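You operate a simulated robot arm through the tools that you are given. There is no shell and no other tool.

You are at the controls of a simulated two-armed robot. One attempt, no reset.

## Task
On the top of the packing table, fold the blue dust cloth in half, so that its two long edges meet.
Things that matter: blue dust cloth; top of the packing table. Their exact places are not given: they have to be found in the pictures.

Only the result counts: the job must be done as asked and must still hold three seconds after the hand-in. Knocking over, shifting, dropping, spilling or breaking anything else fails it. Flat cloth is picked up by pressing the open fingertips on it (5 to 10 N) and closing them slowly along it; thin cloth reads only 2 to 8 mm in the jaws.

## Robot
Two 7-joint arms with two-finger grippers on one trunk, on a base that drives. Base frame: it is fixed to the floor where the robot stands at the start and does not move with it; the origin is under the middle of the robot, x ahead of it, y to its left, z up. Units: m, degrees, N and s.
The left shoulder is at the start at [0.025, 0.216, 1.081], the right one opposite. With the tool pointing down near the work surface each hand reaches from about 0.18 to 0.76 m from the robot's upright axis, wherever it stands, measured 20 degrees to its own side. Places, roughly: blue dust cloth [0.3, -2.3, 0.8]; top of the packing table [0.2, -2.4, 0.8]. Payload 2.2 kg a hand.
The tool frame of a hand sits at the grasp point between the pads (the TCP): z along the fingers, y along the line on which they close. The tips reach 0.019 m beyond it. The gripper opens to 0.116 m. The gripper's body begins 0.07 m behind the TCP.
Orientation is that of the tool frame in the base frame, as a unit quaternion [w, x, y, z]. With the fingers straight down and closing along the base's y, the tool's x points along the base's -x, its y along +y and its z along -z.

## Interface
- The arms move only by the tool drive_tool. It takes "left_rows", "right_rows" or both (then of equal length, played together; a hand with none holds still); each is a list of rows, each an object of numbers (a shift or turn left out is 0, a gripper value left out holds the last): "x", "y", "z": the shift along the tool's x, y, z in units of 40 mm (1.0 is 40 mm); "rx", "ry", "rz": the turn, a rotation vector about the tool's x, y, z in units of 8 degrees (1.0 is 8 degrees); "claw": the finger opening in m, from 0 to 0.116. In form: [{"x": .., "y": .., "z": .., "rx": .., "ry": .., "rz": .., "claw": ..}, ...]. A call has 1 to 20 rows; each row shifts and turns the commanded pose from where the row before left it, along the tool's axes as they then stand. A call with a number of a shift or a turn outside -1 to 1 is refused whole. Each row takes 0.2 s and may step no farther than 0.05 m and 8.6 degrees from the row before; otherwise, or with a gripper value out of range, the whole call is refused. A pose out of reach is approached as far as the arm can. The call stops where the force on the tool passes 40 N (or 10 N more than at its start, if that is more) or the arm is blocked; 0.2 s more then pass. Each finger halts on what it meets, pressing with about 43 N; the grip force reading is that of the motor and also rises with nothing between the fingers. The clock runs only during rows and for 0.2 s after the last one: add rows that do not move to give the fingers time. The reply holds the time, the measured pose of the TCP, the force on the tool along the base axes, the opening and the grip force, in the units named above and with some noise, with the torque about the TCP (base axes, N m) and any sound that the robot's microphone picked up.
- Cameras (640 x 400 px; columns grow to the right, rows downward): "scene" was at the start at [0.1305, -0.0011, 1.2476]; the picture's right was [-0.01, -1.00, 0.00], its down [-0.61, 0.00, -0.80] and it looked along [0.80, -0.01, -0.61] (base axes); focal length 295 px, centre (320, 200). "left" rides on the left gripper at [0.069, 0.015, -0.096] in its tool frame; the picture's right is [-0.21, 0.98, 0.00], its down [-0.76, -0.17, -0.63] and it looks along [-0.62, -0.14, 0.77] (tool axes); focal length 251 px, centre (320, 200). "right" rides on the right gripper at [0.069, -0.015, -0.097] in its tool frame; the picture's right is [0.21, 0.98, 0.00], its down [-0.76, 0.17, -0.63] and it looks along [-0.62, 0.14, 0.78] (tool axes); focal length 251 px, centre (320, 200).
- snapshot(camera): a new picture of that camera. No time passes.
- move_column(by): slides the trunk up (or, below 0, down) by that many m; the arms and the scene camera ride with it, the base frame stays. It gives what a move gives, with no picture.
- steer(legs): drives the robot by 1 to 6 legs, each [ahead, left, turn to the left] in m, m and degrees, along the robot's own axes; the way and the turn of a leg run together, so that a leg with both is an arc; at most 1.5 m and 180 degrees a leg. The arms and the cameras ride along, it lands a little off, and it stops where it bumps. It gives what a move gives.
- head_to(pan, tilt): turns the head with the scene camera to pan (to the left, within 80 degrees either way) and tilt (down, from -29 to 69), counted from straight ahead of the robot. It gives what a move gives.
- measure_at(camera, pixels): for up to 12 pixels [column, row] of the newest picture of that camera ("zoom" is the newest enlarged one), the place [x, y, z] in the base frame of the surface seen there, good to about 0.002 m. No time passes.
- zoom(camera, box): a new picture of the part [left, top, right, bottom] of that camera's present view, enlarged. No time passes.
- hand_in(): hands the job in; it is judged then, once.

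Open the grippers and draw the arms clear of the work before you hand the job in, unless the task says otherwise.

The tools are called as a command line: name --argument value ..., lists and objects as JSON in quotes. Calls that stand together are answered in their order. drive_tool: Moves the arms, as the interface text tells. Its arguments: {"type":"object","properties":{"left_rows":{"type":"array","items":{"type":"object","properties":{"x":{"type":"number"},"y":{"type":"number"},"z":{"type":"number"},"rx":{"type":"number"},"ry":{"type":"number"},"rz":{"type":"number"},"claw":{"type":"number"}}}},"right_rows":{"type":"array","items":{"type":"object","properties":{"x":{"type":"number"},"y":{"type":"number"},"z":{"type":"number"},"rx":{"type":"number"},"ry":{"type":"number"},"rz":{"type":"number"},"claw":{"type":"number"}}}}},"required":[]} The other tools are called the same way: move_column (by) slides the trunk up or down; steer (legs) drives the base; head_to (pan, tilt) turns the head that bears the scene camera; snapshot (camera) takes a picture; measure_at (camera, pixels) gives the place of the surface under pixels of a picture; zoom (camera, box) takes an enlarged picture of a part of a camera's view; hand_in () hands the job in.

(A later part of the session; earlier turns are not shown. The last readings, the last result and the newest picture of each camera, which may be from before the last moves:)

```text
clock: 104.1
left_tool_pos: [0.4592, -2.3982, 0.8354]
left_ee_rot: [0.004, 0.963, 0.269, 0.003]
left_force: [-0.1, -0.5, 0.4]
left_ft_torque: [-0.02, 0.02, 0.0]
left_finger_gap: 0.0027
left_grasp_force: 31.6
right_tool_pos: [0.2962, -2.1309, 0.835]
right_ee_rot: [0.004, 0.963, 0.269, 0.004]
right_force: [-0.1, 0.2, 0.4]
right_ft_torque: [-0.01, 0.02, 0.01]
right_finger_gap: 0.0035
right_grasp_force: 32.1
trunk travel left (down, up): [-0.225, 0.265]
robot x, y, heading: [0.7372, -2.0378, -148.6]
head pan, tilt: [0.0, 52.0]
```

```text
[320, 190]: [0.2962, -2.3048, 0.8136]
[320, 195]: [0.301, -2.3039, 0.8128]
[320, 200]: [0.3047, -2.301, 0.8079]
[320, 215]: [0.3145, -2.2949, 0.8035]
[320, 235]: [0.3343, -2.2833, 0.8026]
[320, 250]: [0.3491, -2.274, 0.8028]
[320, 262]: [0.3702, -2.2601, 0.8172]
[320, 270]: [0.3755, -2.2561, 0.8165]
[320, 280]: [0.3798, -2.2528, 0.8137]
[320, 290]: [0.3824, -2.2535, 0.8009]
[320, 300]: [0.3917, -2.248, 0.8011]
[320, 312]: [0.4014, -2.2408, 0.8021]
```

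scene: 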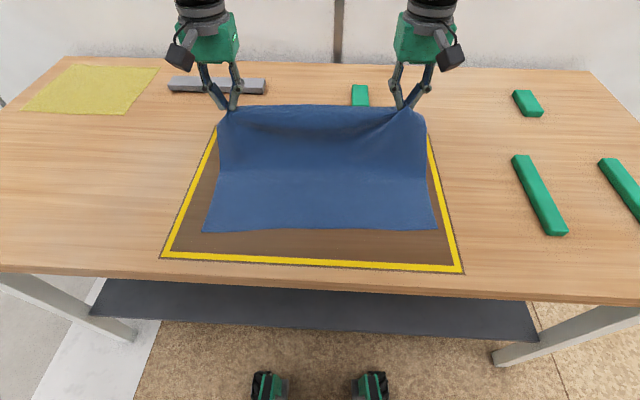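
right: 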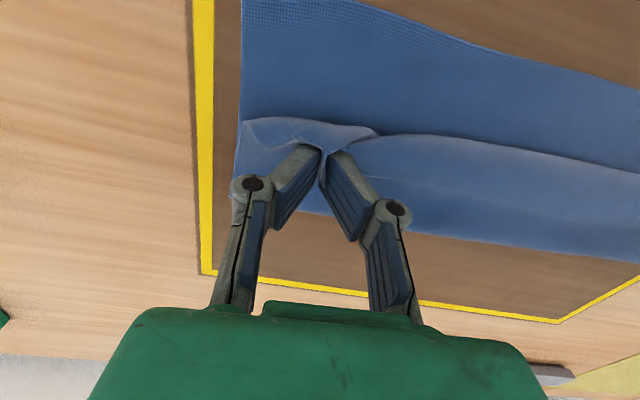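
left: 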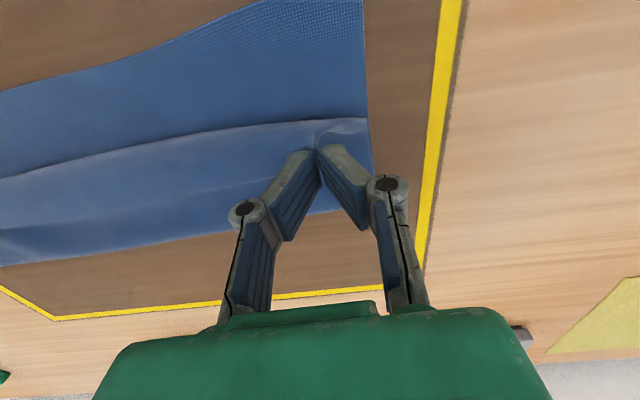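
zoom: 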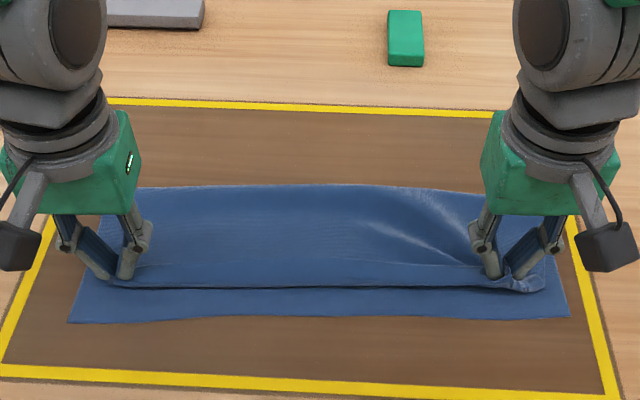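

Very good: the flap is now smooth, front at 0.414 and fold still at about 0.52. I continue the slow pull by another 15 mm.

drive_tool --left_rows '[{"x": 0.075, "z": 0.01}, {"x": 0.075, "z": 0.01}, {"x": 0.075, "z": 0.01}, {"x": 0.075, "z": 0.01}, {"x": 0.075, "z": 0.01}, {}, {}]' --right_rows '[{"x": 0.07, "z": 0.01}, {"x": 0.07, "z": 0.01}, {"x": 0.07, "z": 0.01}, {"x": 0.07, "z": 0.01}, {"x": 0.07, "z": 0.01}, {}, {}]'

zoom --camera "scene" --box '[170, 80, 470, 268]'

measure_at --camera "zoom" --pixels '[[320, 190], [320, 195], [320, 200], [320, 215], [320, 240], [320, 260], [320, 272], [320, 280], [320, 290], [320, 296], [320, 303], [320, 312]]'

```text
clock: 105.7
left_tool_pos: [0.4716, -2.3905, 0.8324]
left_ee_rot: [0.005, 0.963, 0.269, 0.003]
left_force: [-0.5, -0.6, 0.1]
left_ft_torque: [-0.01, 0.01, 0.01]
left_finger_gap: 0.0027
left_grasp_force: 31.4
right_tool_pos: [0.308, -2.1237, 0.8325]
right_ee_rot: [0.003, 0.963, 0.269, 0.004]
right_force: [-0.4, 0.6, -0.3]
right_ft_torque: [-0.02, -0.01, 0.0]
right_finger_gap: 0.0034
right_grasp_force: 32.1
trunk travel left (down, up): [-0.225, 0.265]
robot x, y, heading: [0.7355, -2.0375, -148.5]
head pan, tilt: [0.0, 52.0]
```

```text
2.13 times, centred on (320, 174) of scene
```

zoom: 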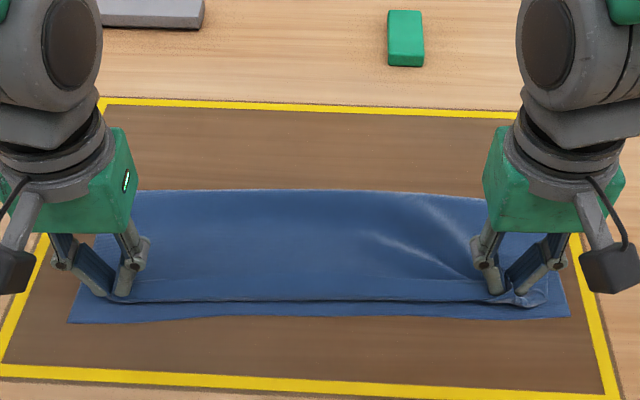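

```text
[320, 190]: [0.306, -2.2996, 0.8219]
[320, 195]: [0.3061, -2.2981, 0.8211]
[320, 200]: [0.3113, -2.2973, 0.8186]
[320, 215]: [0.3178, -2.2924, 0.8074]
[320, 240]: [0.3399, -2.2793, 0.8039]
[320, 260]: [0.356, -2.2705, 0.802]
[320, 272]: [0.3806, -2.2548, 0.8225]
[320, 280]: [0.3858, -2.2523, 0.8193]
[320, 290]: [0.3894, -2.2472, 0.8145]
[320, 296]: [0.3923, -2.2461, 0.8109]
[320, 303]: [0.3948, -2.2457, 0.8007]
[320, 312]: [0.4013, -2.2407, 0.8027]
```

This last pull raised the fold into a 2 cm bulge and drew it to about 0.505. The earlier state was better, so I re-lay once more and will stop the pull at about 0.415, releasing there and unrolling the rest with the fingertips.

drive_tool --left_rows '[{"x": -0.295, "z": -0.286}, {"x": -0.295, "z": -0.286}, {"x": -0.295, "z": -0.286}, {"x": -0.295, "z": -0.286}, {"x": -0.295, "z": -0.286}, {"x": -0.295, "z": -0.286}, {"x": -0.295, "z": -0.286}, {"x": -0.295, "z": -0.286}, {"x": -0.295, "z": -0.286}, {"x": -0.295, "z": -0.286}, {"x": -0.281, "z": 0.094}, {"x": -0.281, "z": 0.094}, {"x": -0.281, "z": 0.094}, {"x": -0.281, "z": 0.094}, {}, {"x": 0.208, "z": -0.067}, {"x": 0.208, "z": -0.067}, {"x": 0.208, "z": -0.067}, {}]' --right_rows '[{"x": -0.295, "z": -0.286}, {"x": -0.295, "z": -0.286}, {"x": -0.295, "z": -0.286}, {"x": -0.295, "z": -0.286}, {"x": -0.295, "z": -0.286}, {"x": -0.295, "z": -0.286}, {"x": -0.295, "z": -0.286}, {"x": -0.295, "z": -0.286}, {"x": -0.295, "z": -0.286}, {"x": -0.295, "z": -0.286}, {"x": -0.281, "z": 0.094}, {"x": -0.281, "z": 0.094}, {"x": -0.281, "z": 0.094}, {"x": -0.281, "z": 0.094}, {}, {"x": 0.208, "z": -0.067}, {"x": 0.208, "z": -0.067}, {"x": 0.208, "z": -0.067}, {}]'

drive_tool --left_rows '[{"x": 0.2656, "z": 0.2656}, {"x": 0.2656, "z": 0.2656}, {"x": 0.2656, "z": 0.2656}, {"x": 0.2656, "z": 0.2656}, {"x": 0.2656, "z": 0.2656}, {"x": 0.2656, "z": 0.2656}, {"x": 0.2656, "z": 0.2656}, {"x": 0.2656, "z": 0.2656}, {}, {"x": 0.04, "z": 0.24}, {"x": 0.04, "z": 0.24}, {}, {}]' --right_rows '[{"x": 0.2656, "z": 0.2656}, {"x": 0.2656, "z": 0.2656}, {"x": 0.2656, "z": 0.2656}, {"x": 0.2656, "z": 0.2656}, {"x": 0.2656, "z": 0.2656}, {"x": 0.2656, "z": 0.2656}, {"x": 0.2656, "z": 0.2656}, {"x": 0.2656, "z": 0.2656}, {}, {"x": 0.04, "z": 0.24}, {"x": 0.04, "z": 0.24}, {}, {}]'

zoom --camera "scene" --box '[170, 80, 470, 268]'

measure_at --camera "zoom" --pixels '[[320, 184], [320, 190], [320, 200], [320, 215], [320, 230], [320, 240], [320, 250], [320, 260], [320, 266], [320, 272], [320, 285], [320, 312]]'

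```text
clock: 109.7
left_tool_pos: [0.3522, -2.4618, 0.9392]
left_ee_rot: [0.004, 0.963, 0.268, 0.003]
left_force: [0.1, 0.2, 0.3]
left_ft_torque: [0.02, -0.02, -0.01]
left_finger_gap: 0.0028
left_grasp_force: 31.6
right_tool_pos: [0.1882, -2.1957, 0.937]
right_ee_rot: [0.004, 0.963, 0.269, 0.004]
right_force: [-1.3, -0.4, -0.1]
right_ft_torque: [0.0, -0.04, -0.02]
right_finger_gap: 0.0032
right_grasp_force: 32.5
trunk travel left (down, up): [-0.225, 0.265]
robot x, y, heading: [0.7344, -2.0375, -148.7]
head pan, tilt: [0.0, 52.0]
```

```text
clock: 112.5
left_tool_pos: [0.4301, -2.4151, 0.8341]
left_ee_rot: [0.004, 0.963, 0.269, 0.003]
left_force: [0.6, 0.6, 0.2]
left_ft_torque: [0.01, 0.0, 0.03]
left_finger_gap: 0.0025
left_grasp_force: 31.4
right_tool_pos: [0.2657, -2.15, 0.8347]
right_ee_rot: [0.004, 0.963, 0.27, 0.003]
right_force: [0.4, 0.2, 0.2]
right_ft_torque: [0.02, -0.01, -0.03]
right_finger_gap: 0.0036
right_grasp_force: 32.1
trunk travel left (down, up): [-0.225, 0.265]
robot x, y, heading: [0.7342, -2.0404, -148.6]
head pan, tilt: [0.0, 52.0]
```

```text
2.13 times, centred on (320, 174) of scene
```

zoom: 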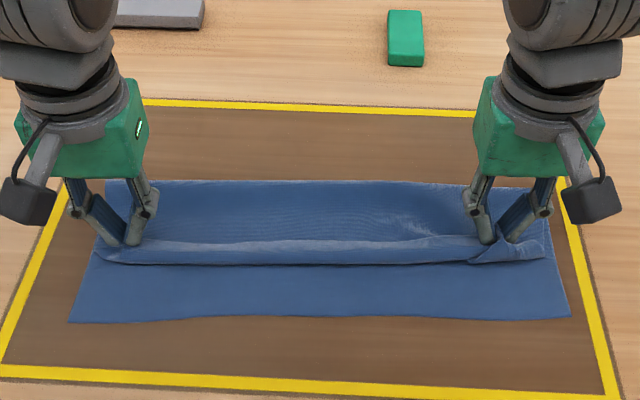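

```text
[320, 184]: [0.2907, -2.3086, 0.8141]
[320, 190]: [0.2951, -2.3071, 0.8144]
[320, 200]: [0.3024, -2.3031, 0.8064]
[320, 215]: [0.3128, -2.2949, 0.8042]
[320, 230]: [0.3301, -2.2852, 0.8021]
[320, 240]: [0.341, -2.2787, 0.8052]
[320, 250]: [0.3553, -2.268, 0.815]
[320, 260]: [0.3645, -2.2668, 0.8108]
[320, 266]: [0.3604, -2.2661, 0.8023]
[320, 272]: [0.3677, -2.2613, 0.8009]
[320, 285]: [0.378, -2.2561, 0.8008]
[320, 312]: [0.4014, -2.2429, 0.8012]
```

Fold again at ~0.523. I pull the edge slowly to about 0.417.

drive_tool --left_rows '[{"x": 0.09, "z": 0.005}, {"x": 0.09, "z": 0.005}, {"x": 0.09, "z": 0.005}, {"x": 0.09, "z": 0.005}, {"x": 0.09, "z": 0.005}, {"x": 0.09, "z": 0.005}, {"x": 0.09, "z": 0.005}, {"x": 0.09, "z": 0.005}, {}, {}]' --right_rows '[{"x": 0.09, "z": 0.005}, {"x": 0.09, "z": 0.005}, {"x": 0.09, "z": 0.005}, {"x": 0.09, "z": 0.005}, {"x": 0.09, "z": 0.005}, {"x": 0.09, "z": 0.005}, {"x": 0.09, "z": 0.005}, {"x": 0.09, "z": 0.005}, {}, {}]'

zoom --camera "scene" --box '[170, 80, 470, 268]'

measure_at --camera "zoom" --pixels '[[320, 185], [320, 190], [320, 200], [320, 215], [320, 235], [320, 250], [320, 262], [320, 270], [320, 280], [320, 287], [320, 295], [320, 312]]'

snapshot --camera "left"

snapshot --camera "right"

```text
clock: 114.7
left_tool_pos: [0.4542, -2.401, 0.8335]
left_ee_rot: [0.004, 0.963, 0.27, 0.004]
left_force: [-0.2, -0.8, -0.4]
left_ft_torque: [0.01, 0.0, 0.03]
left_finger_gap: 0.0026
left_grasp_force: 31.7
right_tool_pos: [0.2906, -2.1364, 0.8321]
right_ee_rot: [0.004, 0.963, 0.269, 0.004]
right_force: [0.2, 0.8, 0.0]
right_ft_torque: [-0.01, -0.04, 0.03]
right_finger_gap: 0.0037
right_grasp_force: 32.2
trunk travel left (down, up): [-0.225, 0.265]
robot x, y, heading: [0.7333, -2.0394, -148.7]
head pan, tilt: [0.0, 52.0]
```

```text
2.13 times, centred on (320, 174) of scene
```

zoom: 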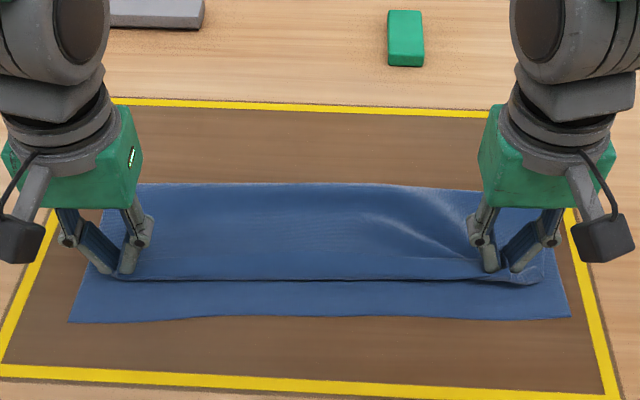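

```text
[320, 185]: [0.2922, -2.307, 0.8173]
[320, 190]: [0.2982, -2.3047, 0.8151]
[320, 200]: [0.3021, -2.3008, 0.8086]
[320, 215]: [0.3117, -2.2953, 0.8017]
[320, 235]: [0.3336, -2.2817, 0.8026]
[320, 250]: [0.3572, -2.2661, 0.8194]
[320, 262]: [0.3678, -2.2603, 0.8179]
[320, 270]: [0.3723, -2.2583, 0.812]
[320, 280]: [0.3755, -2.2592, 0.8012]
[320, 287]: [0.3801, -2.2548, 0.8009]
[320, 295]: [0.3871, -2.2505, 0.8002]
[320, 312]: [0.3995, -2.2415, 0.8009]
```

```text
taken
```

left: 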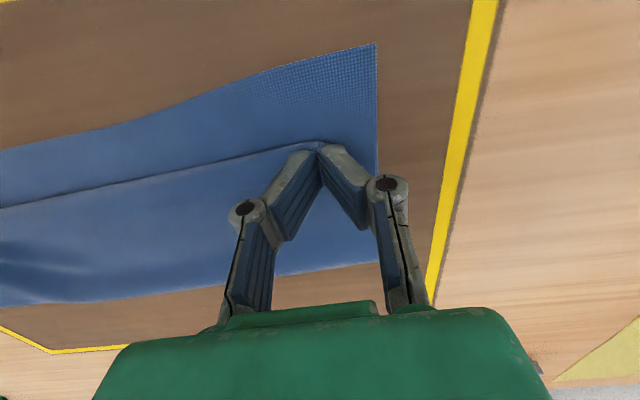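

```text
taken
```

right: 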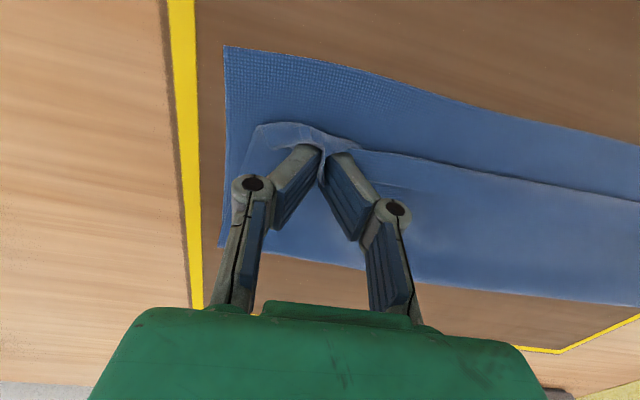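

The flap is smooth with its fold at 0.52; only a ~3.5 cm roll at the edge (0.424–0.445) remains. I lower the tips onto the flap and then open slowly to release and spread the pinched corners.

drive_tool --left_rows '[{"z": 0.05}, {"z": 0.05}, {"z": 0.05}, {"z": 0.04}, {"z": 0.03}, {}]' --right_rows '[{"z": 0.05}, {"z": 0.05}, {"z": 0.04}, {"z": 0.03}, {"z": 0.02}, {}]'

```text
clock: 116.1
left_tool_pos: [0.4538, -2.4014, 0.8255]
left_ee_rot: [0.004, 0.963, 0.269, 0.003]
left_force: [1.1, 0.7, 2.0]
left_ft_torque: [-0.03, -0.02, 0.02]
left_finger_gap: 0.0025
left_grasp_force: 31.8
right_tool_pos: [0.2898, -2.1371, 0.8258]
right_ee_rot: [0.004, 0.963, 0.268, 0.004]
right_force: [0.0, -0.2, 0.1]
right_ft_torque: [0.02, -0.03, -0.03]
right_finger_gap: 0.0033
right_grasp_force: 32.5
trunk travel left (down, up): [-0.225, 0.265]
robot x, y, heading: [0.7353, -2.0361, -148.8]
head pan, tilt: [0.0, 52.0]
```

Left has 2 N contact, right none yet. I lower a little more to reach about 5 N on each.

drive_tool --left_rows '[{"z": 0.02}, {"z": 0.02}, {}]' --right_rows '[{"z": 0.025}, {"z": 0.025}, {}]'

```text
clock: 116.9
left_tool_pos: [0.4543, -2.4014, 0.8236]
left_ee_rot: [0.004, 0.963, 0.268, 0.003]
left_force: [0.3, 0.4, 4.4]
left_ft_torque: [0.01, -0.07, 0.03]
left_finger_gap: 0.0025
left_grasp_force: 31.2
right_tool_pos: [0.2895, -2.1367, 0.8229]
right_ee_rot: [0.004, 0.963, 0.269, 0.004]
right_force: [-0.3, 0.2, 0.3]
right_ft_torque: [0.02, 0.0, 0.01]
right_finger_gap: 0.0034
right_grasp_force: 32.1
trunk travel left (down, up): [-0.225, 0.265]
robot x, y, heading: [0.7323, -2.0404, -148.7]
head pan, tilt: [0.0, 52.0]
```

The right hand still has no contact; I lower it 2 mm more while the left holds 4.4 N.

drive_tool --right_rows '[{"z": 0.025}, {"z": 0.025}, {}]'

```text
clock: 117.7
left_tool_pos: [0.4538, -2.4031, 0.8241]
left_ee_rot: [0.003, 0.963, 0.268, 0.003]
left_force: [0.5, -0.1, 3.2]
left_ft_torque: [0.02, 0.01, 0.0]
left_finger_gap: 0.0023
left_grasp_force: 32.1
right_tool_pos: [0.2904, -2.1358, 0.8232]
right_ee_rot: [0.005, 0.963, 0.269, 0.003]
right_force: [0.4, -0.9, 7.1]
right_ft_torque: [0.01, -0.04, 0.02]
right_finger_gap: 0.0034
right_grasp_force: 32.8
trunk travel left (down, up): [-0.225, 0.265]
robot x, y, heading: [0.7336, -2.0427, -148.7]
head pan, tilt: [0.0, 52.0]
```

Contact forces are 3 and 7 N. Now I open both grippers slowly so the tips spread the pinched cloth back out.

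drive_tool --left_rows '[{"claw": 0.006}, {"claw": 0.009}, {"claw": 0.012}, {"claw": 0.015}, {"claw": 0.018}, {"claw": 0.021}, {"claw": 0.024}, {"claw": 0.027}, {"claw": 0.03}, {"claw": 0.033}, {"claw": 0.036}, {"claw": 0.039}, {"claw": 0.042}, {"claw": 0.045}, {}]' --right_rows '[{"claw": 0.006}, {"claw": 0.009}, {"claw": 0.012}, {"claw": 0.015}, {"claw": 0.018}, {"claw": 0.021}, {"claw": 0.024}, {"claw": 0.027}, {"claw": 0.03}, {"claw": 0.033}, {"claw": 0.036}, {"claw": 0.039}, {"claw": 0.042}, {"claw": 0.045}, {}]'

snapshot --camera "left"

snapshot --camera "right"

zoom --camera "scene" --box '[170, 80, 470, 268]'

```text
clock: 120.9
left_tool_pos: [0.4545, -2.4019, 0.8228]
left_ee_rot: [0.003, 0.963, 0.269, 0.003]
left_force: [0.2, -0.1, 0.0]
left_ft_torque: [0.01, 0.01, -0.02]
left_finger_gap: 0.0448
left_grasp_force: 0.1
right_tool_pos: [0.2901, -2.1368, 0.821]
right_ee_rot: [0.005, 0.963, 0.269, 0.004]
right_force: [0.4, -0.2, 7.4]
right_ft_torque: [-0.02, -0.03, -0.01]
right_finger_gap: 0.0439
right_grasp_force: 0.0
trunk travel left (down, up): [-0.225, 0.265]
robot x, y, heading: [0.7329, -2.0375, -148.6]
head pan, tilt: [0.0, 52.0]
```

```text
taken
```

left: 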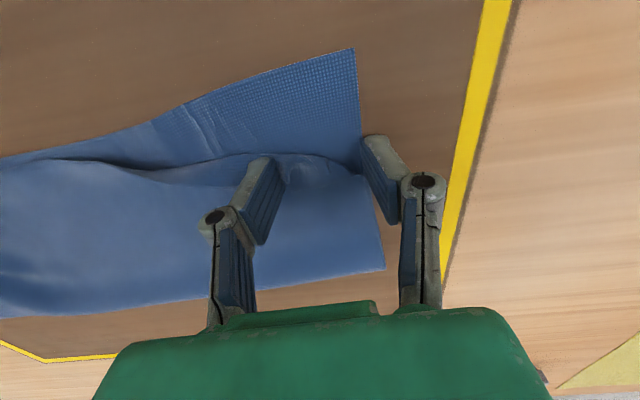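

```text
taken
```

right: 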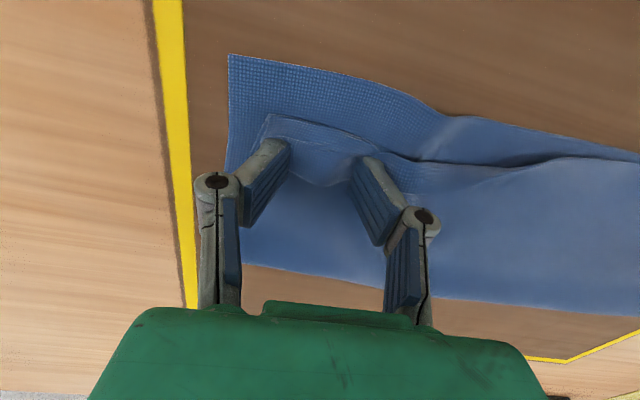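

```text
2.13 times, centred on (320, 174) of scene
```

zoom: 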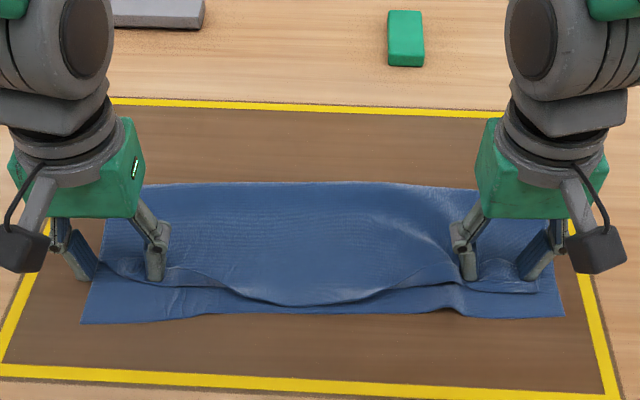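

Released. The middle has unrolled forward by itself (front now near row 303), with some wrinkles near the inner fingers. I lift both hands straight up and look.

drive_tool --left_rows '[{"z": -0.1}, {"z": -0.2}, {"z": -0.3}, {"z": -0.5}, {"z": -0.7}, {"z": -0.7}, {"z": -0.7}, {}]' --right_rows '[{"z": -0.1}, {"z": -0.2}, {"z": -0.3}, {"z": -0.5}, {"z": -0.7}, {"z": -0.7}, {"z": -0.7}, {}]'

zoom --camera "scene" --box '[170, 80, 470, 268]'

snapshot --camera "left"

snapshot --camera "right"

```text
clock: 122.7
left_tool_pos: [0.4536, -2.4024, 0.9514]
left_ee_rot: [0.004, 0.963, 0.269, 0.003]
left_force: [-0.7, 0.0, -0.3]
left_ft_torque: [0.02, -0.01, 0.02]
left_finger_gap: 0.0449
left_grasp_force: 0.1
right_tool_pos: [0.2889, -2.1366, 0.9488]
right_ee_rot: [0.004, 0.963, 0.27, 0.005]
right_force: [-0.1, 0.4, 0.1]
right_ft_torque: [0.03, 0.0, -0.01]
right_finger_gap: 0.0451
right_grasp_force: 0.0
trunk travel left (down, up): [-0.225, 0.265]
robot x, y, heading: [0.7314, -2.0367, -148.3]
head pan, tilt: [0.0, 52.0]
```

```text
2.13 times, centred on (320, 174) of scene
```

zoom: 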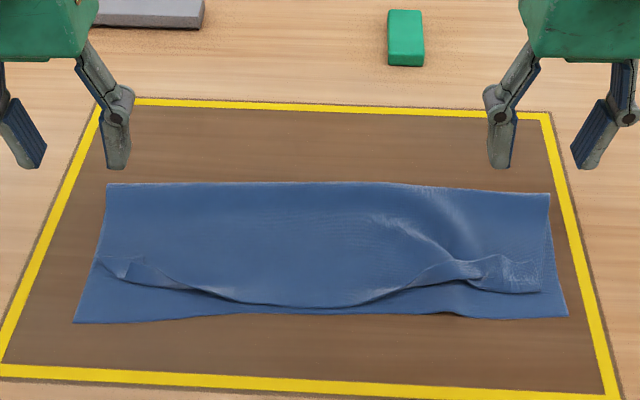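

```text
taken
```

left: 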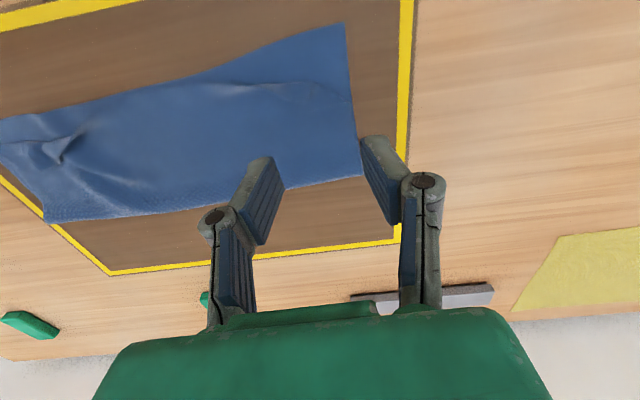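

```text
taken
```

right: 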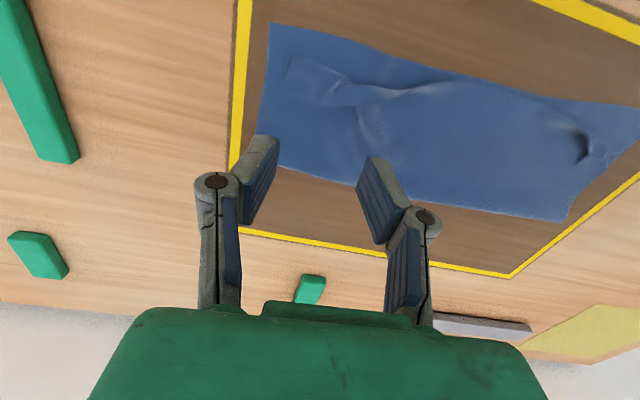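

Much better: the middle edge nearly reaches the near edge; only the corners are still curled/wrinkled. I zoom in on each half.

zoom --camera "scene" --box '[195, 160, 323, 240]'

measure_at --camera "zoom" --pixels '[[60, 20], [40, 200], [60, 235], [100, 190], [130, 245], [180, 260], [250, 275], [330, 300], [400, 320], [500, 322], [30, 328], [330, 322]]'

zoom --camera "scene" --box '[320, 160, 448, 240]'

```text
5.00 times, centred on (259, 200) of scene
```

zoom: 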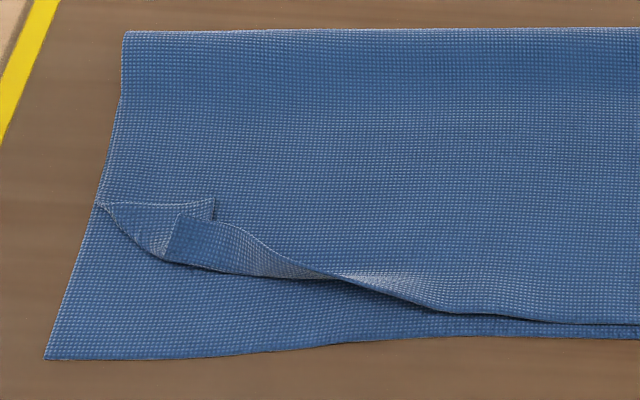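

```text
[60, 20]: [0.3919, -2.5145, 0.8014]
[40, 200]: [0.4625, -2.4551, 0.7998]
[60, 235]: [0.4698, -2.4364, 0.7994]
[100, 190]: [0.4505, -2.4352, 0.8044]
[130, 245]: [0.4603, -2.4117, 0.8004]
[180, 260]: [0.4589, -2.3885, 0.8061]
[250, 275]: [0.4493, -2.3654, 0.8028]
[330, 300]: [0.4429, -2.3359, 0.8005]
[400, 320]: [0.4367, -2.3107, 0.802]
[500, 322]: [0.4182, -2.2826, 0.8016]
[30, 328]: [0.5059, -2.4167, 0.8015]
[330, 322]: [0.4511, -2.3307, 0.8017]
```

```text
5.00 times, centred on (384, 200) of scene
```

zoom: 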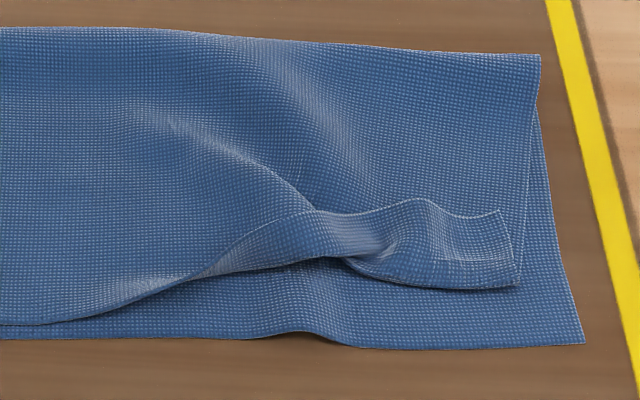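

The zooms show exactly the state: on the right a strip about 7 cm long is curled up (edge along (330,212)–(505,212), crease at row 285), on the left a smaller curled strip around (100–340, 200–280). I measure the right one in detail.

measure_at --camera "zoom" --pixels '[[335, 216], [415, 204], [498, 216], [512, 280], [360, 262], [430, 282], [430, 240], [250, 250], [580, 340], [300, 320], [535, 60], [200, 36]]'

zoom --camera "scene" --box '[195, 160, 323, 240]'

measure_at --camera "zoom" --pixels '[[130, 36], [125, 90], [100, 205], [165, 252], [150, 225], [205, 208], [190, 235], [240, 240], [240, 265], [310, 275], [430, 308], [50, 353]]'

```text
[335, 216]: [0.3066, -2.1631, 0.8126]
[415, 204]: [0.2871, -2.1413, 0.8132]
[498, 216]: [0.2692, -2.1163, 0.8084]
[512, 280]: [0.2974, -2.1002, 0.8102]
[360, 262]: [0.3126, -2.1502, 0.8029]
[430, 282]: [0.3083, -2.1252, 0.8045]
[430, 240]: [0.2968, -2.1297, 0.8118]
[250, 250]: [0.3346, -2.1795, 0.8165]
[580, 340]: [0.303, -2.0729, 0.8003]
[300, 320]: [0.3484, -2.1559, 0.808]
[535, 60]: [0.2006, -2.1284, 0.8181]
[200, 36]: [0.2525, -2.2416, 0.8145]
```

```text
5.00 times, centred on (259, 200) of scene
```

zoom: 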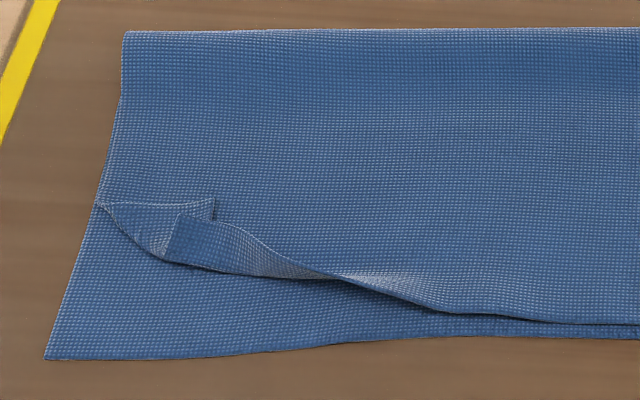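

```text
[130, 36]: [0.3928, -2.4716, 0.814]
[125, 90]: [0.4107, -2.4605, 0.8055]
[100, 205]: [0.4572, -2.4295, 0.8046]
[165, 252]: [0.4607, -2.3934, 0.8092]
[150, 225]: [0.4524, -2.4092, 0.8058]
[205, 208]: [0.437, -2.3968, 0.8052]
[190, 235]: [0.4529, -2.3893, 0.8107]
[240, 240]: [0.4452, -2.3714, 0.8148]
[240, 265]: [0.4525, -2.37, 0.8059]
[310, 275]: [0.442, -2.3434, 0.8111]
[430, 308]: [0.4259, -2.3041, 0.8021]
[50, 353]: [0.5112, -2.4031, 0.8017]
```

I'll brush the curled strips flat: close the right gripper, set its tip on the middle of the right strip (forward 0.425, left -0.150), press lightly and draw it toward the near-right corner. First I come down just above it.

drive_tool --right_rows '[{"x": 0.05, "y": -0.025, "z": 0.5, "claw": 0.0}, {"x": 0.05, "y": -0.025, "z": 0.6}, {"x": 0.05, "y": -0.025, "z": 0.6}, {"x": 0.04, "y": -0.025, "z": 0.6}, {"z": 0.35}, {}, {}]'

snapshot --camera "right"

```text
clock: 124.3
left_tool_pos: [0.4538, -2.4016, 0.9512]
left_ee_rot: [0.005, 0.963, 0.269, 0.003]
left_force: [-0.1, -0.1, -0.1]
left_ft_torque: [-0.02, -0.01, 0.01]
left_finger_gap: 0.0451
left_grasp_force: 0.1
right_tool_pos: [0.2945, -2.1283, 0.8438]
right_ee_rot: [0.004, 0.963, 0.269, 0.004]
right_force: [-0.5, -0.6, 0.0]
right_ft_torque: [0.0, -0.02, 0.0]
right_finger_gap: 0.0001
right_grasp_force: 29.0
trunk travel left (down, up): [-0.225, 0.265]
robot x, y, heading: [0.7365, -2.0393, -148.5]
head pan, tilt: [0.0, 52.0]
```

```text
taken
```

right: 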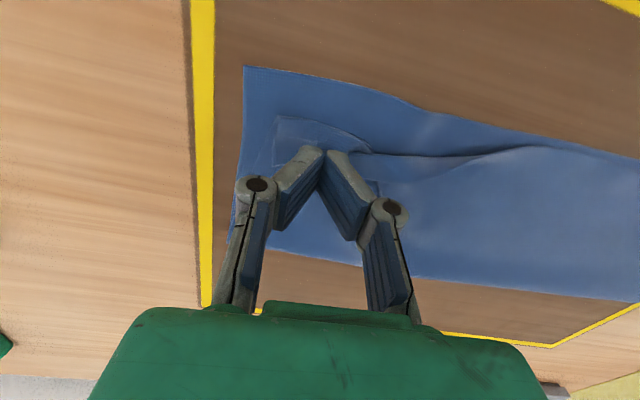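

The closed tip is right over the strip. I lower it to a light contact.

drive_tool --right_rows '[{"z": 0.15}, {"z": 0.1}, {"z": 0.08}, {"z": 0.05}, {"z": 0.04}, {}]'

```text
clock: 125.7
left_tool_pos: [0.4538, -2.4012, 0.953]
left_ee_rot: [0.004, 0.963, 0.269, 0.002]
left_force: [1.1, -0.2, 0.3]
left_ft_torque: [0.0, -0.03, 0.0]
left_finger_gap: 0.045
left_grasp_force: 0.0
right_tool_pos: [0.2938, -2.1293, 0.8273]
right_ee_rot: [0.006, 0.963, 0.269, 0.004]
right_force: [0.0, -0.5, 0.5]
right_ft_torque: [0.02, -0.05, 0.0]
right_finger_gap: 0.0001
right_grasp_force: 28.7
trunk travel left (down, up): [-0.225, 0.265]
robot x, y, heading: [0.7347, -2.0387, -148.6]
head pan, tilt: [0.0, 52.0]
```

Only 0.5 N yet; I lower 2 mm further in small steps.

drive_tool --right_rows '[{"z": 0.03}, {"z": 0.03}, {}]'

```text
clock: 126.5
left_tool_pos: [0.4544, -2.4012, 0.952]
left_ee_rot: [0.004, 0.963, 0.269, 0.003]
left_force: [0.6, -0.5, 0.0]
left_ft_torque: [0.01, 0.0, -0.04]
left_finger_gap: 0.0449
left_grasp_force: 0.0
right_tool_pos: [0.2938, -2.1288, 0.8241]
right_ee_rot: [0.004, 0.963, 0.269, 0.004]
right_force: [0.2, -0.7, -0.4]
right_ft_torque: [-0.01, 0.03, 0.05]
right_finger_gap: 0.0
right_grasp_force: 28.7
trunk travel left (down, up): [-0.225, 0.265]
robot x, y, heading: [0.7331, -2.0375, -148.2]
head pan, tilt: [0.0, 52.0]
```

Still no force at tip height 0.805; I go 1.5 mm further.

drive_tool --right_rows '[{"z": 0.02}, {"z": 0.02}, {}]'

```text
clock: 127.3
left_tool_pos: [0.4551, -2.4014, 0.9511]
left_ee_rot: [0.003, 0.963, 0.269, 0.003]
left_force: [-0.3, 0.4, -0.1]
left_ft_torque: [-0.02, 0.0, -0.03]
left_finger_gap: 0.0451
left_grasp_force: 0.0
right_tool_pos: [0.2939, -2.13, 0.8223]
right_ee_rot: [0.005, 0.963, 0.269, 0.004]
right_force: [-0.4, -0.6, 0.6]
right_ft_torque: [0.02, 0.01, 0.04]
right_finger_gap: 0.0
right_grasp_force: 28.3
trunk travel left (down, up): [-0.225, 0.265]
robot x, y, heading: [0.734, -2.0432, -148.9]
head pan, tilt: [0.0, 52.0]
```

I look at what the tip is doing to the strip.

snapshot --camera "right"

zoom --camera "scene" --box '[320, 160, 448, 240]'

```text
taken
```

right: 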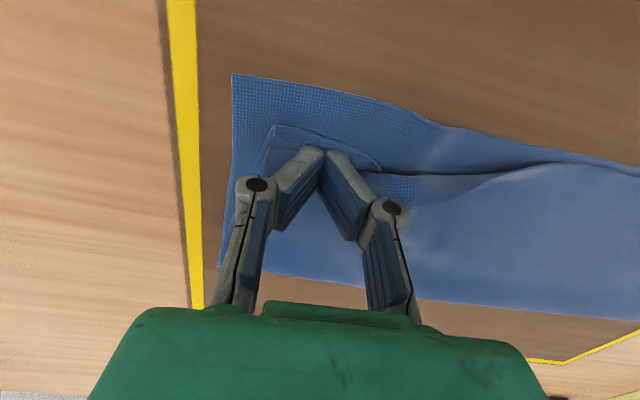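

```text
5.00 times, centred on (384, 200) of scene
```

zoom: 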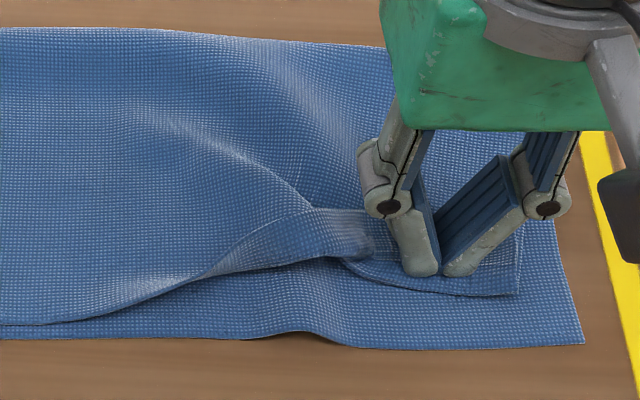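

The tip rests on the strip, flattening it. I press about 1 mm more and start dragging toward the near edge.

drive_tool --right_rows '[{"z": 0.03}, {"x": 0.1, "y": -0.02}, {"x": 0.1, "y": -0.02}, {"x": 0.1, "y": -0.02}, {"x": 0.1, "y": -0.02}, {}]'

zoom --camera "scene" --box '[320, 160, 448, 240]'

```text
clock: 128.7
left_tool_pos: [0.4527, -2.4023, 0.9518]
left_ee_rot: [0.004, 0.963, 0.269, 0.003]
left_force: [0.1, -1.1, -0.2]
left_ft_torque: [0.02, -0.02, 0.02]
left_finger_gap: 0.045
left_grasp_force: 0.1
right_tool_pos: [0.3087, -2.1177, 0.8224]
right_ee_rot: [0.005, 0.963, 0.269, 0.004]
right_force: [-0.7, -1.3, 2.2]
right_ft_torque: [0.02, -0.02, 0.02]
right_finger_gap: 0.0001
right_grasp_force: 28.7
trunk travel left (down, up): [-0.225, 0.265]
robot x, y, heading: [0.7342, -2.039, -148.5]
head pan, tilt: [0.0, 52.0]
```

```text
5.00 times, centred on (384, 200) of scene
```

zoom: 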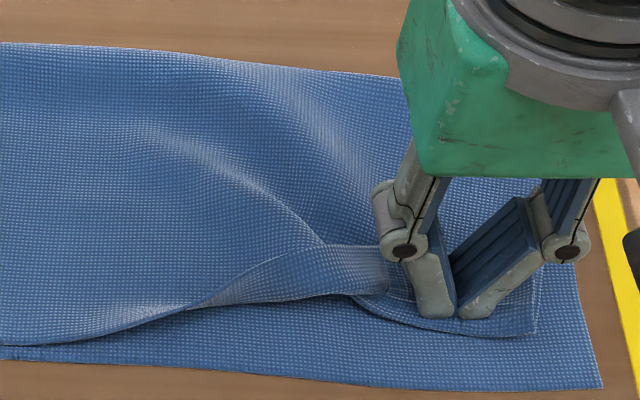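

Dragging under pressure slides the whole cloth (near corner moved from (584,344) to (602,388) in the zoom), so I stop that. I lift the hand and re-measure; instead I'll push the strip over from behind its raised edge without pressing.

drive_tool --right_rows '[{"z": -0.1}, {"z": -0.3}, {"z": -0.6}, {"z": -0.6}, {"z": -0.6}, {}]'

zoom --camera "scene" --box '[190, 150, 462, 320]'

measure_at --camera "zoom" --pixels '[[58, 196], [300, 172], [325, 175], [555, 210], [585, 212], [570, 218], [300, 180], [40, 210], [100, 210], [500, 200], [200, 200], [400, 200]]'

```text
clock: 130.1
left_tool_pos: [0.4544, -2.402, 0.9521]
left_ee_rot: [0.003, 0.963, 0.269, 0.003]
left_force: [1.0, -0.7, 0.5]
left_ft_torque: [0.01, 0.0, 0.0]
left_finger_gap: 0.0452
left_grasp_force: 0.1
right_tool_pos: [0.3064, -2.1176, 0.9105]
right_ee_rot: [0.004, 0.963, 0.269, 0.003]
right_force: [-0.3, 0.0, 0.5]
right_ft_torque: [-0.01, 0.0, 0.06]
right_finger_gap: 0.0
right_grasp_force: 28.4
trunk travel left (down, up): [-0.225, 0.265]
robot x, y, heading: [0.7337, -2.0369, -148.5]
head pan, tilt: [0.0, 52.0]
```

```text
2.35 times, centred on (326, 235) of scene
```

zoom: 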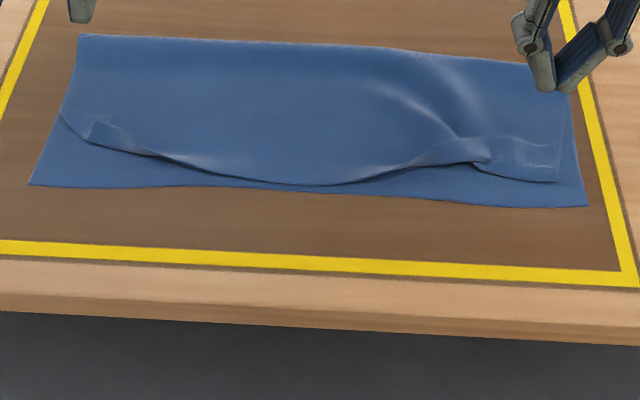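

```text
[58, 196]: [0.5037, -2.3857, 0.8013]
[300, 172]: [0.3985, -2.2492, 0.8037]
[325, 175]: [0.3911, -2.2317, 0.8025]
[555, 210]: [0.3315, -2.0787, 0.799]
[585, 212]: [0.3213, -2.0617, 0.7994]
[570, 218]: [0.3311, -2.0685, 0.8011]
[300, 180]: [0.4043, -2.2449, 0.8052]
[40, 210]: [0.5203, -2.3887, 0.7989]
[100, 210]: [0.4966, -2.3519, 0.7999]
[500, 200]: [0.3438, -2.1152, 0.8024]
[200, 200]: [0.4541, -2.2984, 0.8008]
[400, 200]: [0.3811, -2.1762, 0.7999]
```

The cloth shifted about 15 mm on the right but the middle edges still meet. I zoom on the right strip and measure its raised edge and the flap behind it.

zoom --camera "scene" --box '[330, 165, 458, 245]'

measure_at --camera "zoom" --pixels '[[290, 210], [330, 225], [370, 225], [420, 225], [460, 245], [470, 320], [400, 315], [340, 300], [270, 240], [200, 260], [350, 180], [440, 180]]'

```text
5.00 times, centred on (394, 205) of scene
```

zoom: 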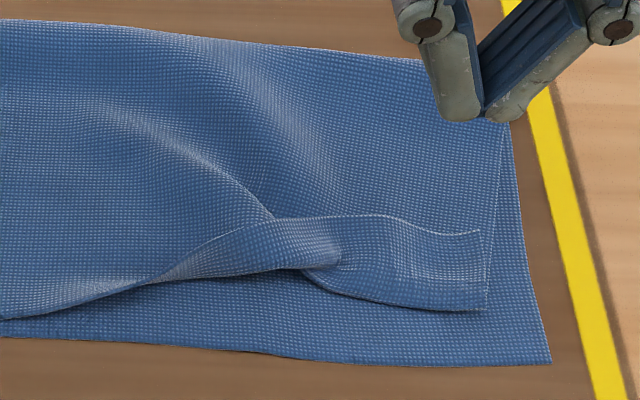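

```text
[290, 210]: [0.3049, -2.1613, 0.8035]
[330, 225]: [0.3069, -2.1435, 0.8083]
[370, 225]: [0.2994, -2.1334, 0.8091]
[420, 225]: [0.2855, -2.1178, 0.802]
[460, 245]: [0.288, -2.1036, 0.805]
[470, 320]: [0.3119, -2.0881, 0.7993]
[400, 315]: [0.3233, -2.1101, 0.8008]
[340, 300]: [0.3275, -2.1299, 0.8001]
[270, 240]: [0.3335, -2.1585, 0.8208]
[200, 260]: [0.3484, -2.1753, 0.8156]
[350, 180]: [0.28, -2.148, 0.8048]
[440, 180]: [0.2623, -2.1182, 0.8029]
```

The curled strip's free edge stands up (z≈0.82) where it passes from the flat middle to the curled right end, around forward 0.406, left -0.104. I can grip that standing edge directly, without pressing, if the fingers close along the forward direction; so I open the right gripper and turn it 90 degrees.

drive_tool --right_rows '[{"rz": -0.9375, "claw": 0.04}, {"rz": -0.9375}, {"rz": -0.9375}, {"rz": -0.9375}, {"rz": -0.9375}, {"rz": -0.9375}, {"rz": -0.9375}, {"rz": -0.9375}, {"rz": -0.9375}, {"rz": -0.9375}, {"rz": -0.9375}, {"rz": -0.9375}, {}, {}]'

snapshot --camera "right"

snapshot --camera "scene"

```text
clock: 133.1
left_tool_pos: [0.4532, -2.4012, 0.951]
left_ee_rot: [0.004, 0.963, 0.269, 0.004]
left_force: [0.0, -0.1, -0.5]
left_ft_torque: [0.03, 0.01, 0.0]
left_finger_gap: 0.0452
left_grasp_force: 0.1
right_tool_pos: [0.3049, -2.116, 0.9093]
right_ee_rot: [0.006, 0.49, 0.872, 0.0]
right_force: [-0.3, -0.3, 0.7]
right_ft_torque: [-0.02, -0.02, 0.02]
right_finger_gap: 0.0401
right_grasp_force: 0.0
trunk travel left (down, up): [-0.225, 0.265]
robot x, y, heading: [0.7329, -2.0375, -148.6]
head pan, tilt: [0.0, 52.0]
```

```text
taken
```

right: 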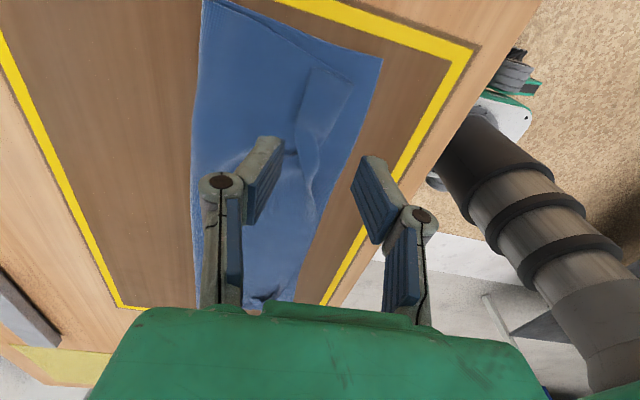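

```text
taken
```

scene: 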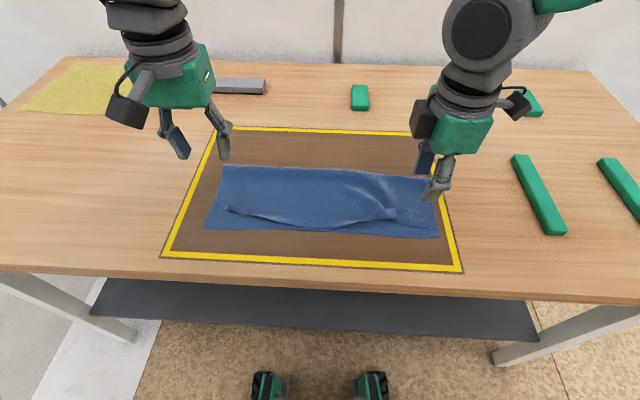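

The hand turned fine (tool y now points toward me). I zoom the right camera's view on the strip to pick the best grip point.

zoom --camera "right" --box '[180, 40, 420, 190]'

measure_at --camera "zoom" --pixels '[[345, 80], [450, 115], [325, 240], [340, 300], [355, 200], [300, 290], [240, 320], [400, 200], [520, 60], [380, 130], [330, 280], [370, 330]]'

```text
2.67 times, centred on (300, 115) of right
```

zoom: 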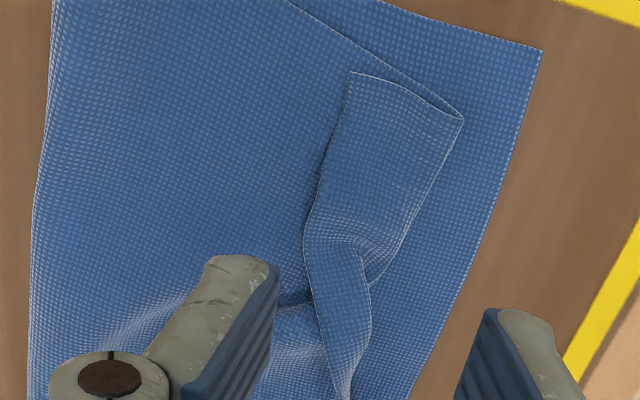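

```text
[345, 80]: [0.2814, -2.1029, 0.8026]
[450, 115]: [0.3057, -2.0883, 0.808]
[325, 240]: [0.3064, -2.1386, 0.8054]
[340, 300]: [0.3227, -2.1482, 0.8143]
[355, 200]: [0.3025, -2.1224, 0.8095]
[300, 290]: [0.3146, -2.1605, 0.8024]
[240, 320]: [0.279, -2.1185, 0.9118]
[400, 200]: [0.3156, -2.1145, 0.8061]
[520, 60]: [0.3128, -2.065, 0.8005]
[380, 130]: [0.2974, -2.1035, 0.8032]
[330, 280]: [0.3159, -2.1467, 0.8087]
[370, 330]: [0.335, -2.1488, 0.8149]
```

This view shows it clearly: the strip's free edge runs from the corner (350,72) to the waist (305,235), its crease from (463,118) to (370,285). I'll use a balanced spread: one finger on the flap just behind the free edge, the other on the strip, press lightly and open, which pulls the strip toward the near side without sliding the whole cloth.

drive_tool --right_rows '[{"y": -0.18, "x": 0.02, "z": 0.4, "claw": 0.015}, {"y": -0.18, "x": 0.02, "z": 0.5}, {"z": 0.5}, {"z": 0.4}, {}, {}]'

snapshot --camera "right"

zoom --camera "scene" --box '[330, 150, 474, 240]'

```text
clock: 134.5
left_tool_pos: [0.4535, -2.4019, 0.9521]
left_ee_rot: [0.005, 0.963, 0.269, 0.003]
left_force: [-0.4, -0.4, -0.3]
left_ft_torque: [-0.02, 0.0, 0.05]
left_finger_gap: 0.0448
left_grasp_force: 0.1
right_tool_pos: [0.2925, -2.1246, 0.8356]
right_ee_rot: [0.006, 0.491, 0.871, 0.0]
right_force: [0.4, 0.5, -0.3]
right_ft_torque: [-0.03, 0.0, -0.01]
right_finger_gap: 0.0151
right_grasp_force: 0.1
trunk travel left (down, up): [-0.225, 0.265]
robot x, y, heading: [0.7347, -2.0396, -148.7]
head pan, tilt: [0.0, 52.0]
```

```text
taken
```

right: 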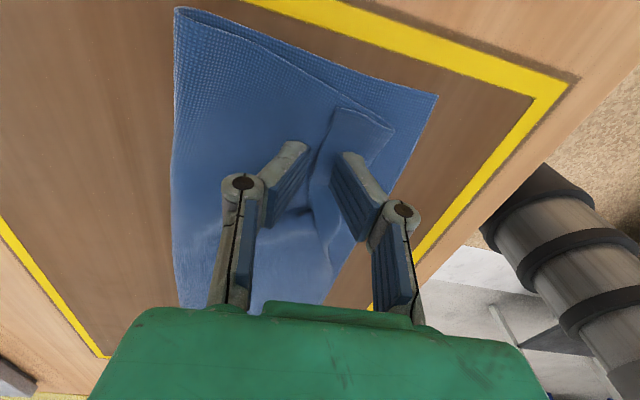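

```text
4.44 times, centred on (402, 195) of scene
```

zoom: 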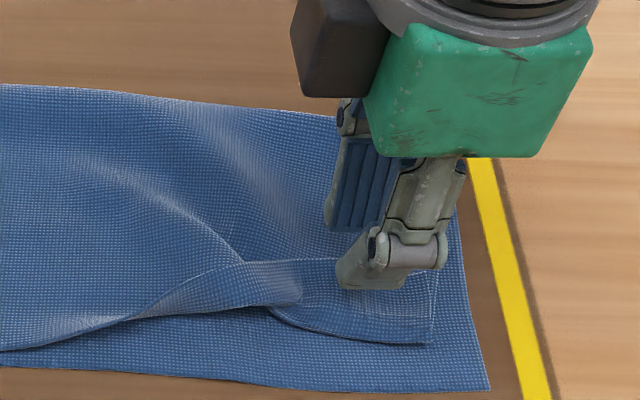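

The near fingertip (350,155) is over the strip and the far one (300,145) over the flap just behind the free edge. I lower to contact.

drive_tool --right_rows '[{"z": 0.12}, {"z": 0.08}, {"z": 0.05}, {"z": 0.04}, {"z": 0.03}, {}]'

```text
clock: 135.9
left_tool_pos: [0.4529, -2.4014, 0.9511]
left_ee_rot: [0.005, 0.963, 0.27, 0.003]
left_force: [1.0, -0.2, 0.3]
left_ft_torque: [0.0, -0.01, -0.01]
left_finger_gap: 0.045
left_grasp_force: 0.0
right_tool_pos: [0.2928, -2.1244, 0.8245]
right_ee_rot: [0.007, 0.491, 0.871, -0.001]
right_force: [-0.6, 0.5, -0.1]
right_ft_torque: [0.03, 0.0, -0.02]
right_finger_gap: 0.0149
right_grasp_force: 0.1
trunk travel left (down, up): [-0.225, 0.265]
robot x, y, heading: [0.7386, -2.0421, -148.4]
head pan, tilt: [0.0, 52.0]
```

No contact force yet at tip height 0.8055; I go on in millimetre steps.

drive_tool --right_rows '[{"z": 0.03}, {"z": 0.03}, {"z": 0.02}, {}]'

```text
clock: 136.9
left_tool_pos: [0.4546, -2.4019, 0.9511]
left_ee_rot: [0.004, 0.963, 0.269, 0.003]
left_force: [0.2, -0.3, -0.5]
left_ft_torque: [0.03, 0.01, 0.02]
left_finger_gap: 0.045
left_grasp_force: 0.1
right_tool_pos: [0.2932, -2.1232, 0.8222]
right_ee_rot: [0.006, 0.491, 0.871, 0.0]
right_force: [-0.1, 0.4, 7.4]
right_ft_torque: [0.05, -0.03, -0.01]
right_finger_gap: 0.0153
right_grasp_force: 0.2
trunk travel left (down, up): [-0.225, 0.265]
robot x, y, heading: [0.7321, -2.0385, -148.7]
head pan, tilt: [0.0, 52.0]
```

7.4 N of contact. Now I open slowly so the near finger draws the strip toward the near edge.

drive_tool --right_rows '[{"claw": 0.019}, {"claw": 0.023}, {"claw": 0.027}, {"claw": 0.031}, {"claw": 0.035}, {"claw": 0.039}, {"claw": 0.043}, {"claw": 0.047}, {"claw": 0.051}, {"claw": 0.055}, {}]'

snapshot --camera "right"

zoom --camera "scene" --box '[330, 150, 474, 240]'

```text
clock: 139.3
left_tool_pos: [0.4536, -2.4017, 0.9512]
left_ee_rot: [0.005, 0.963, 0.269, 0.003]
left_force: [0.8, 0.0, 0.3]
left_ft_torque: [0.01, -0.01, 0.02]
left_finger_gap: 0.0453
left_grasp_force: 0.1
right_tool_pos: [0.2945, -2.1238, 0.8223]
right_ee_rot: [0.006, 0.491, 0.871, 0.0]
right_force: [0.9, 0.7, 4.5]
right_ft_torque: [0.02, -0.03, -0.02]
right_finger_gap: 0.0553
right_grasp_force: 0.0
trunk travel left (down, up): [-0.225, 0.265]
robot x, y, heading: [0.7353, -2.0422, -148.7]
head pan, tilt: [0.0, 52.0]
```

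```text
taken
```

right: 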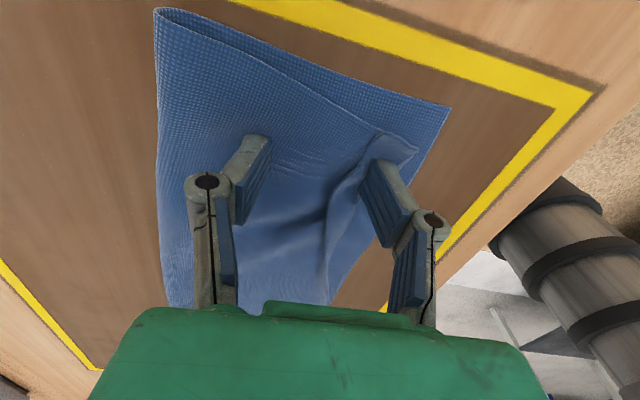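

```text
4.44 times, centred on (402, 195) of scene
```

zoom: 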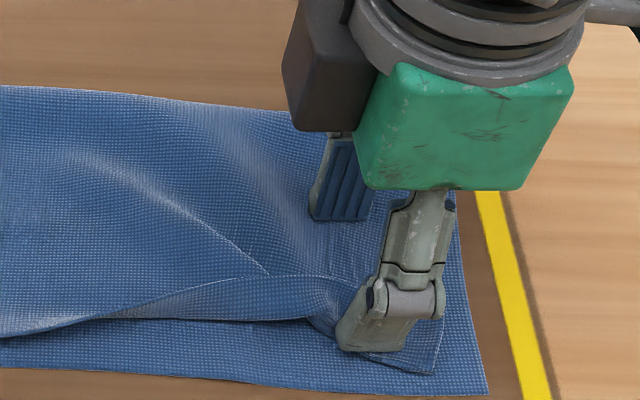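

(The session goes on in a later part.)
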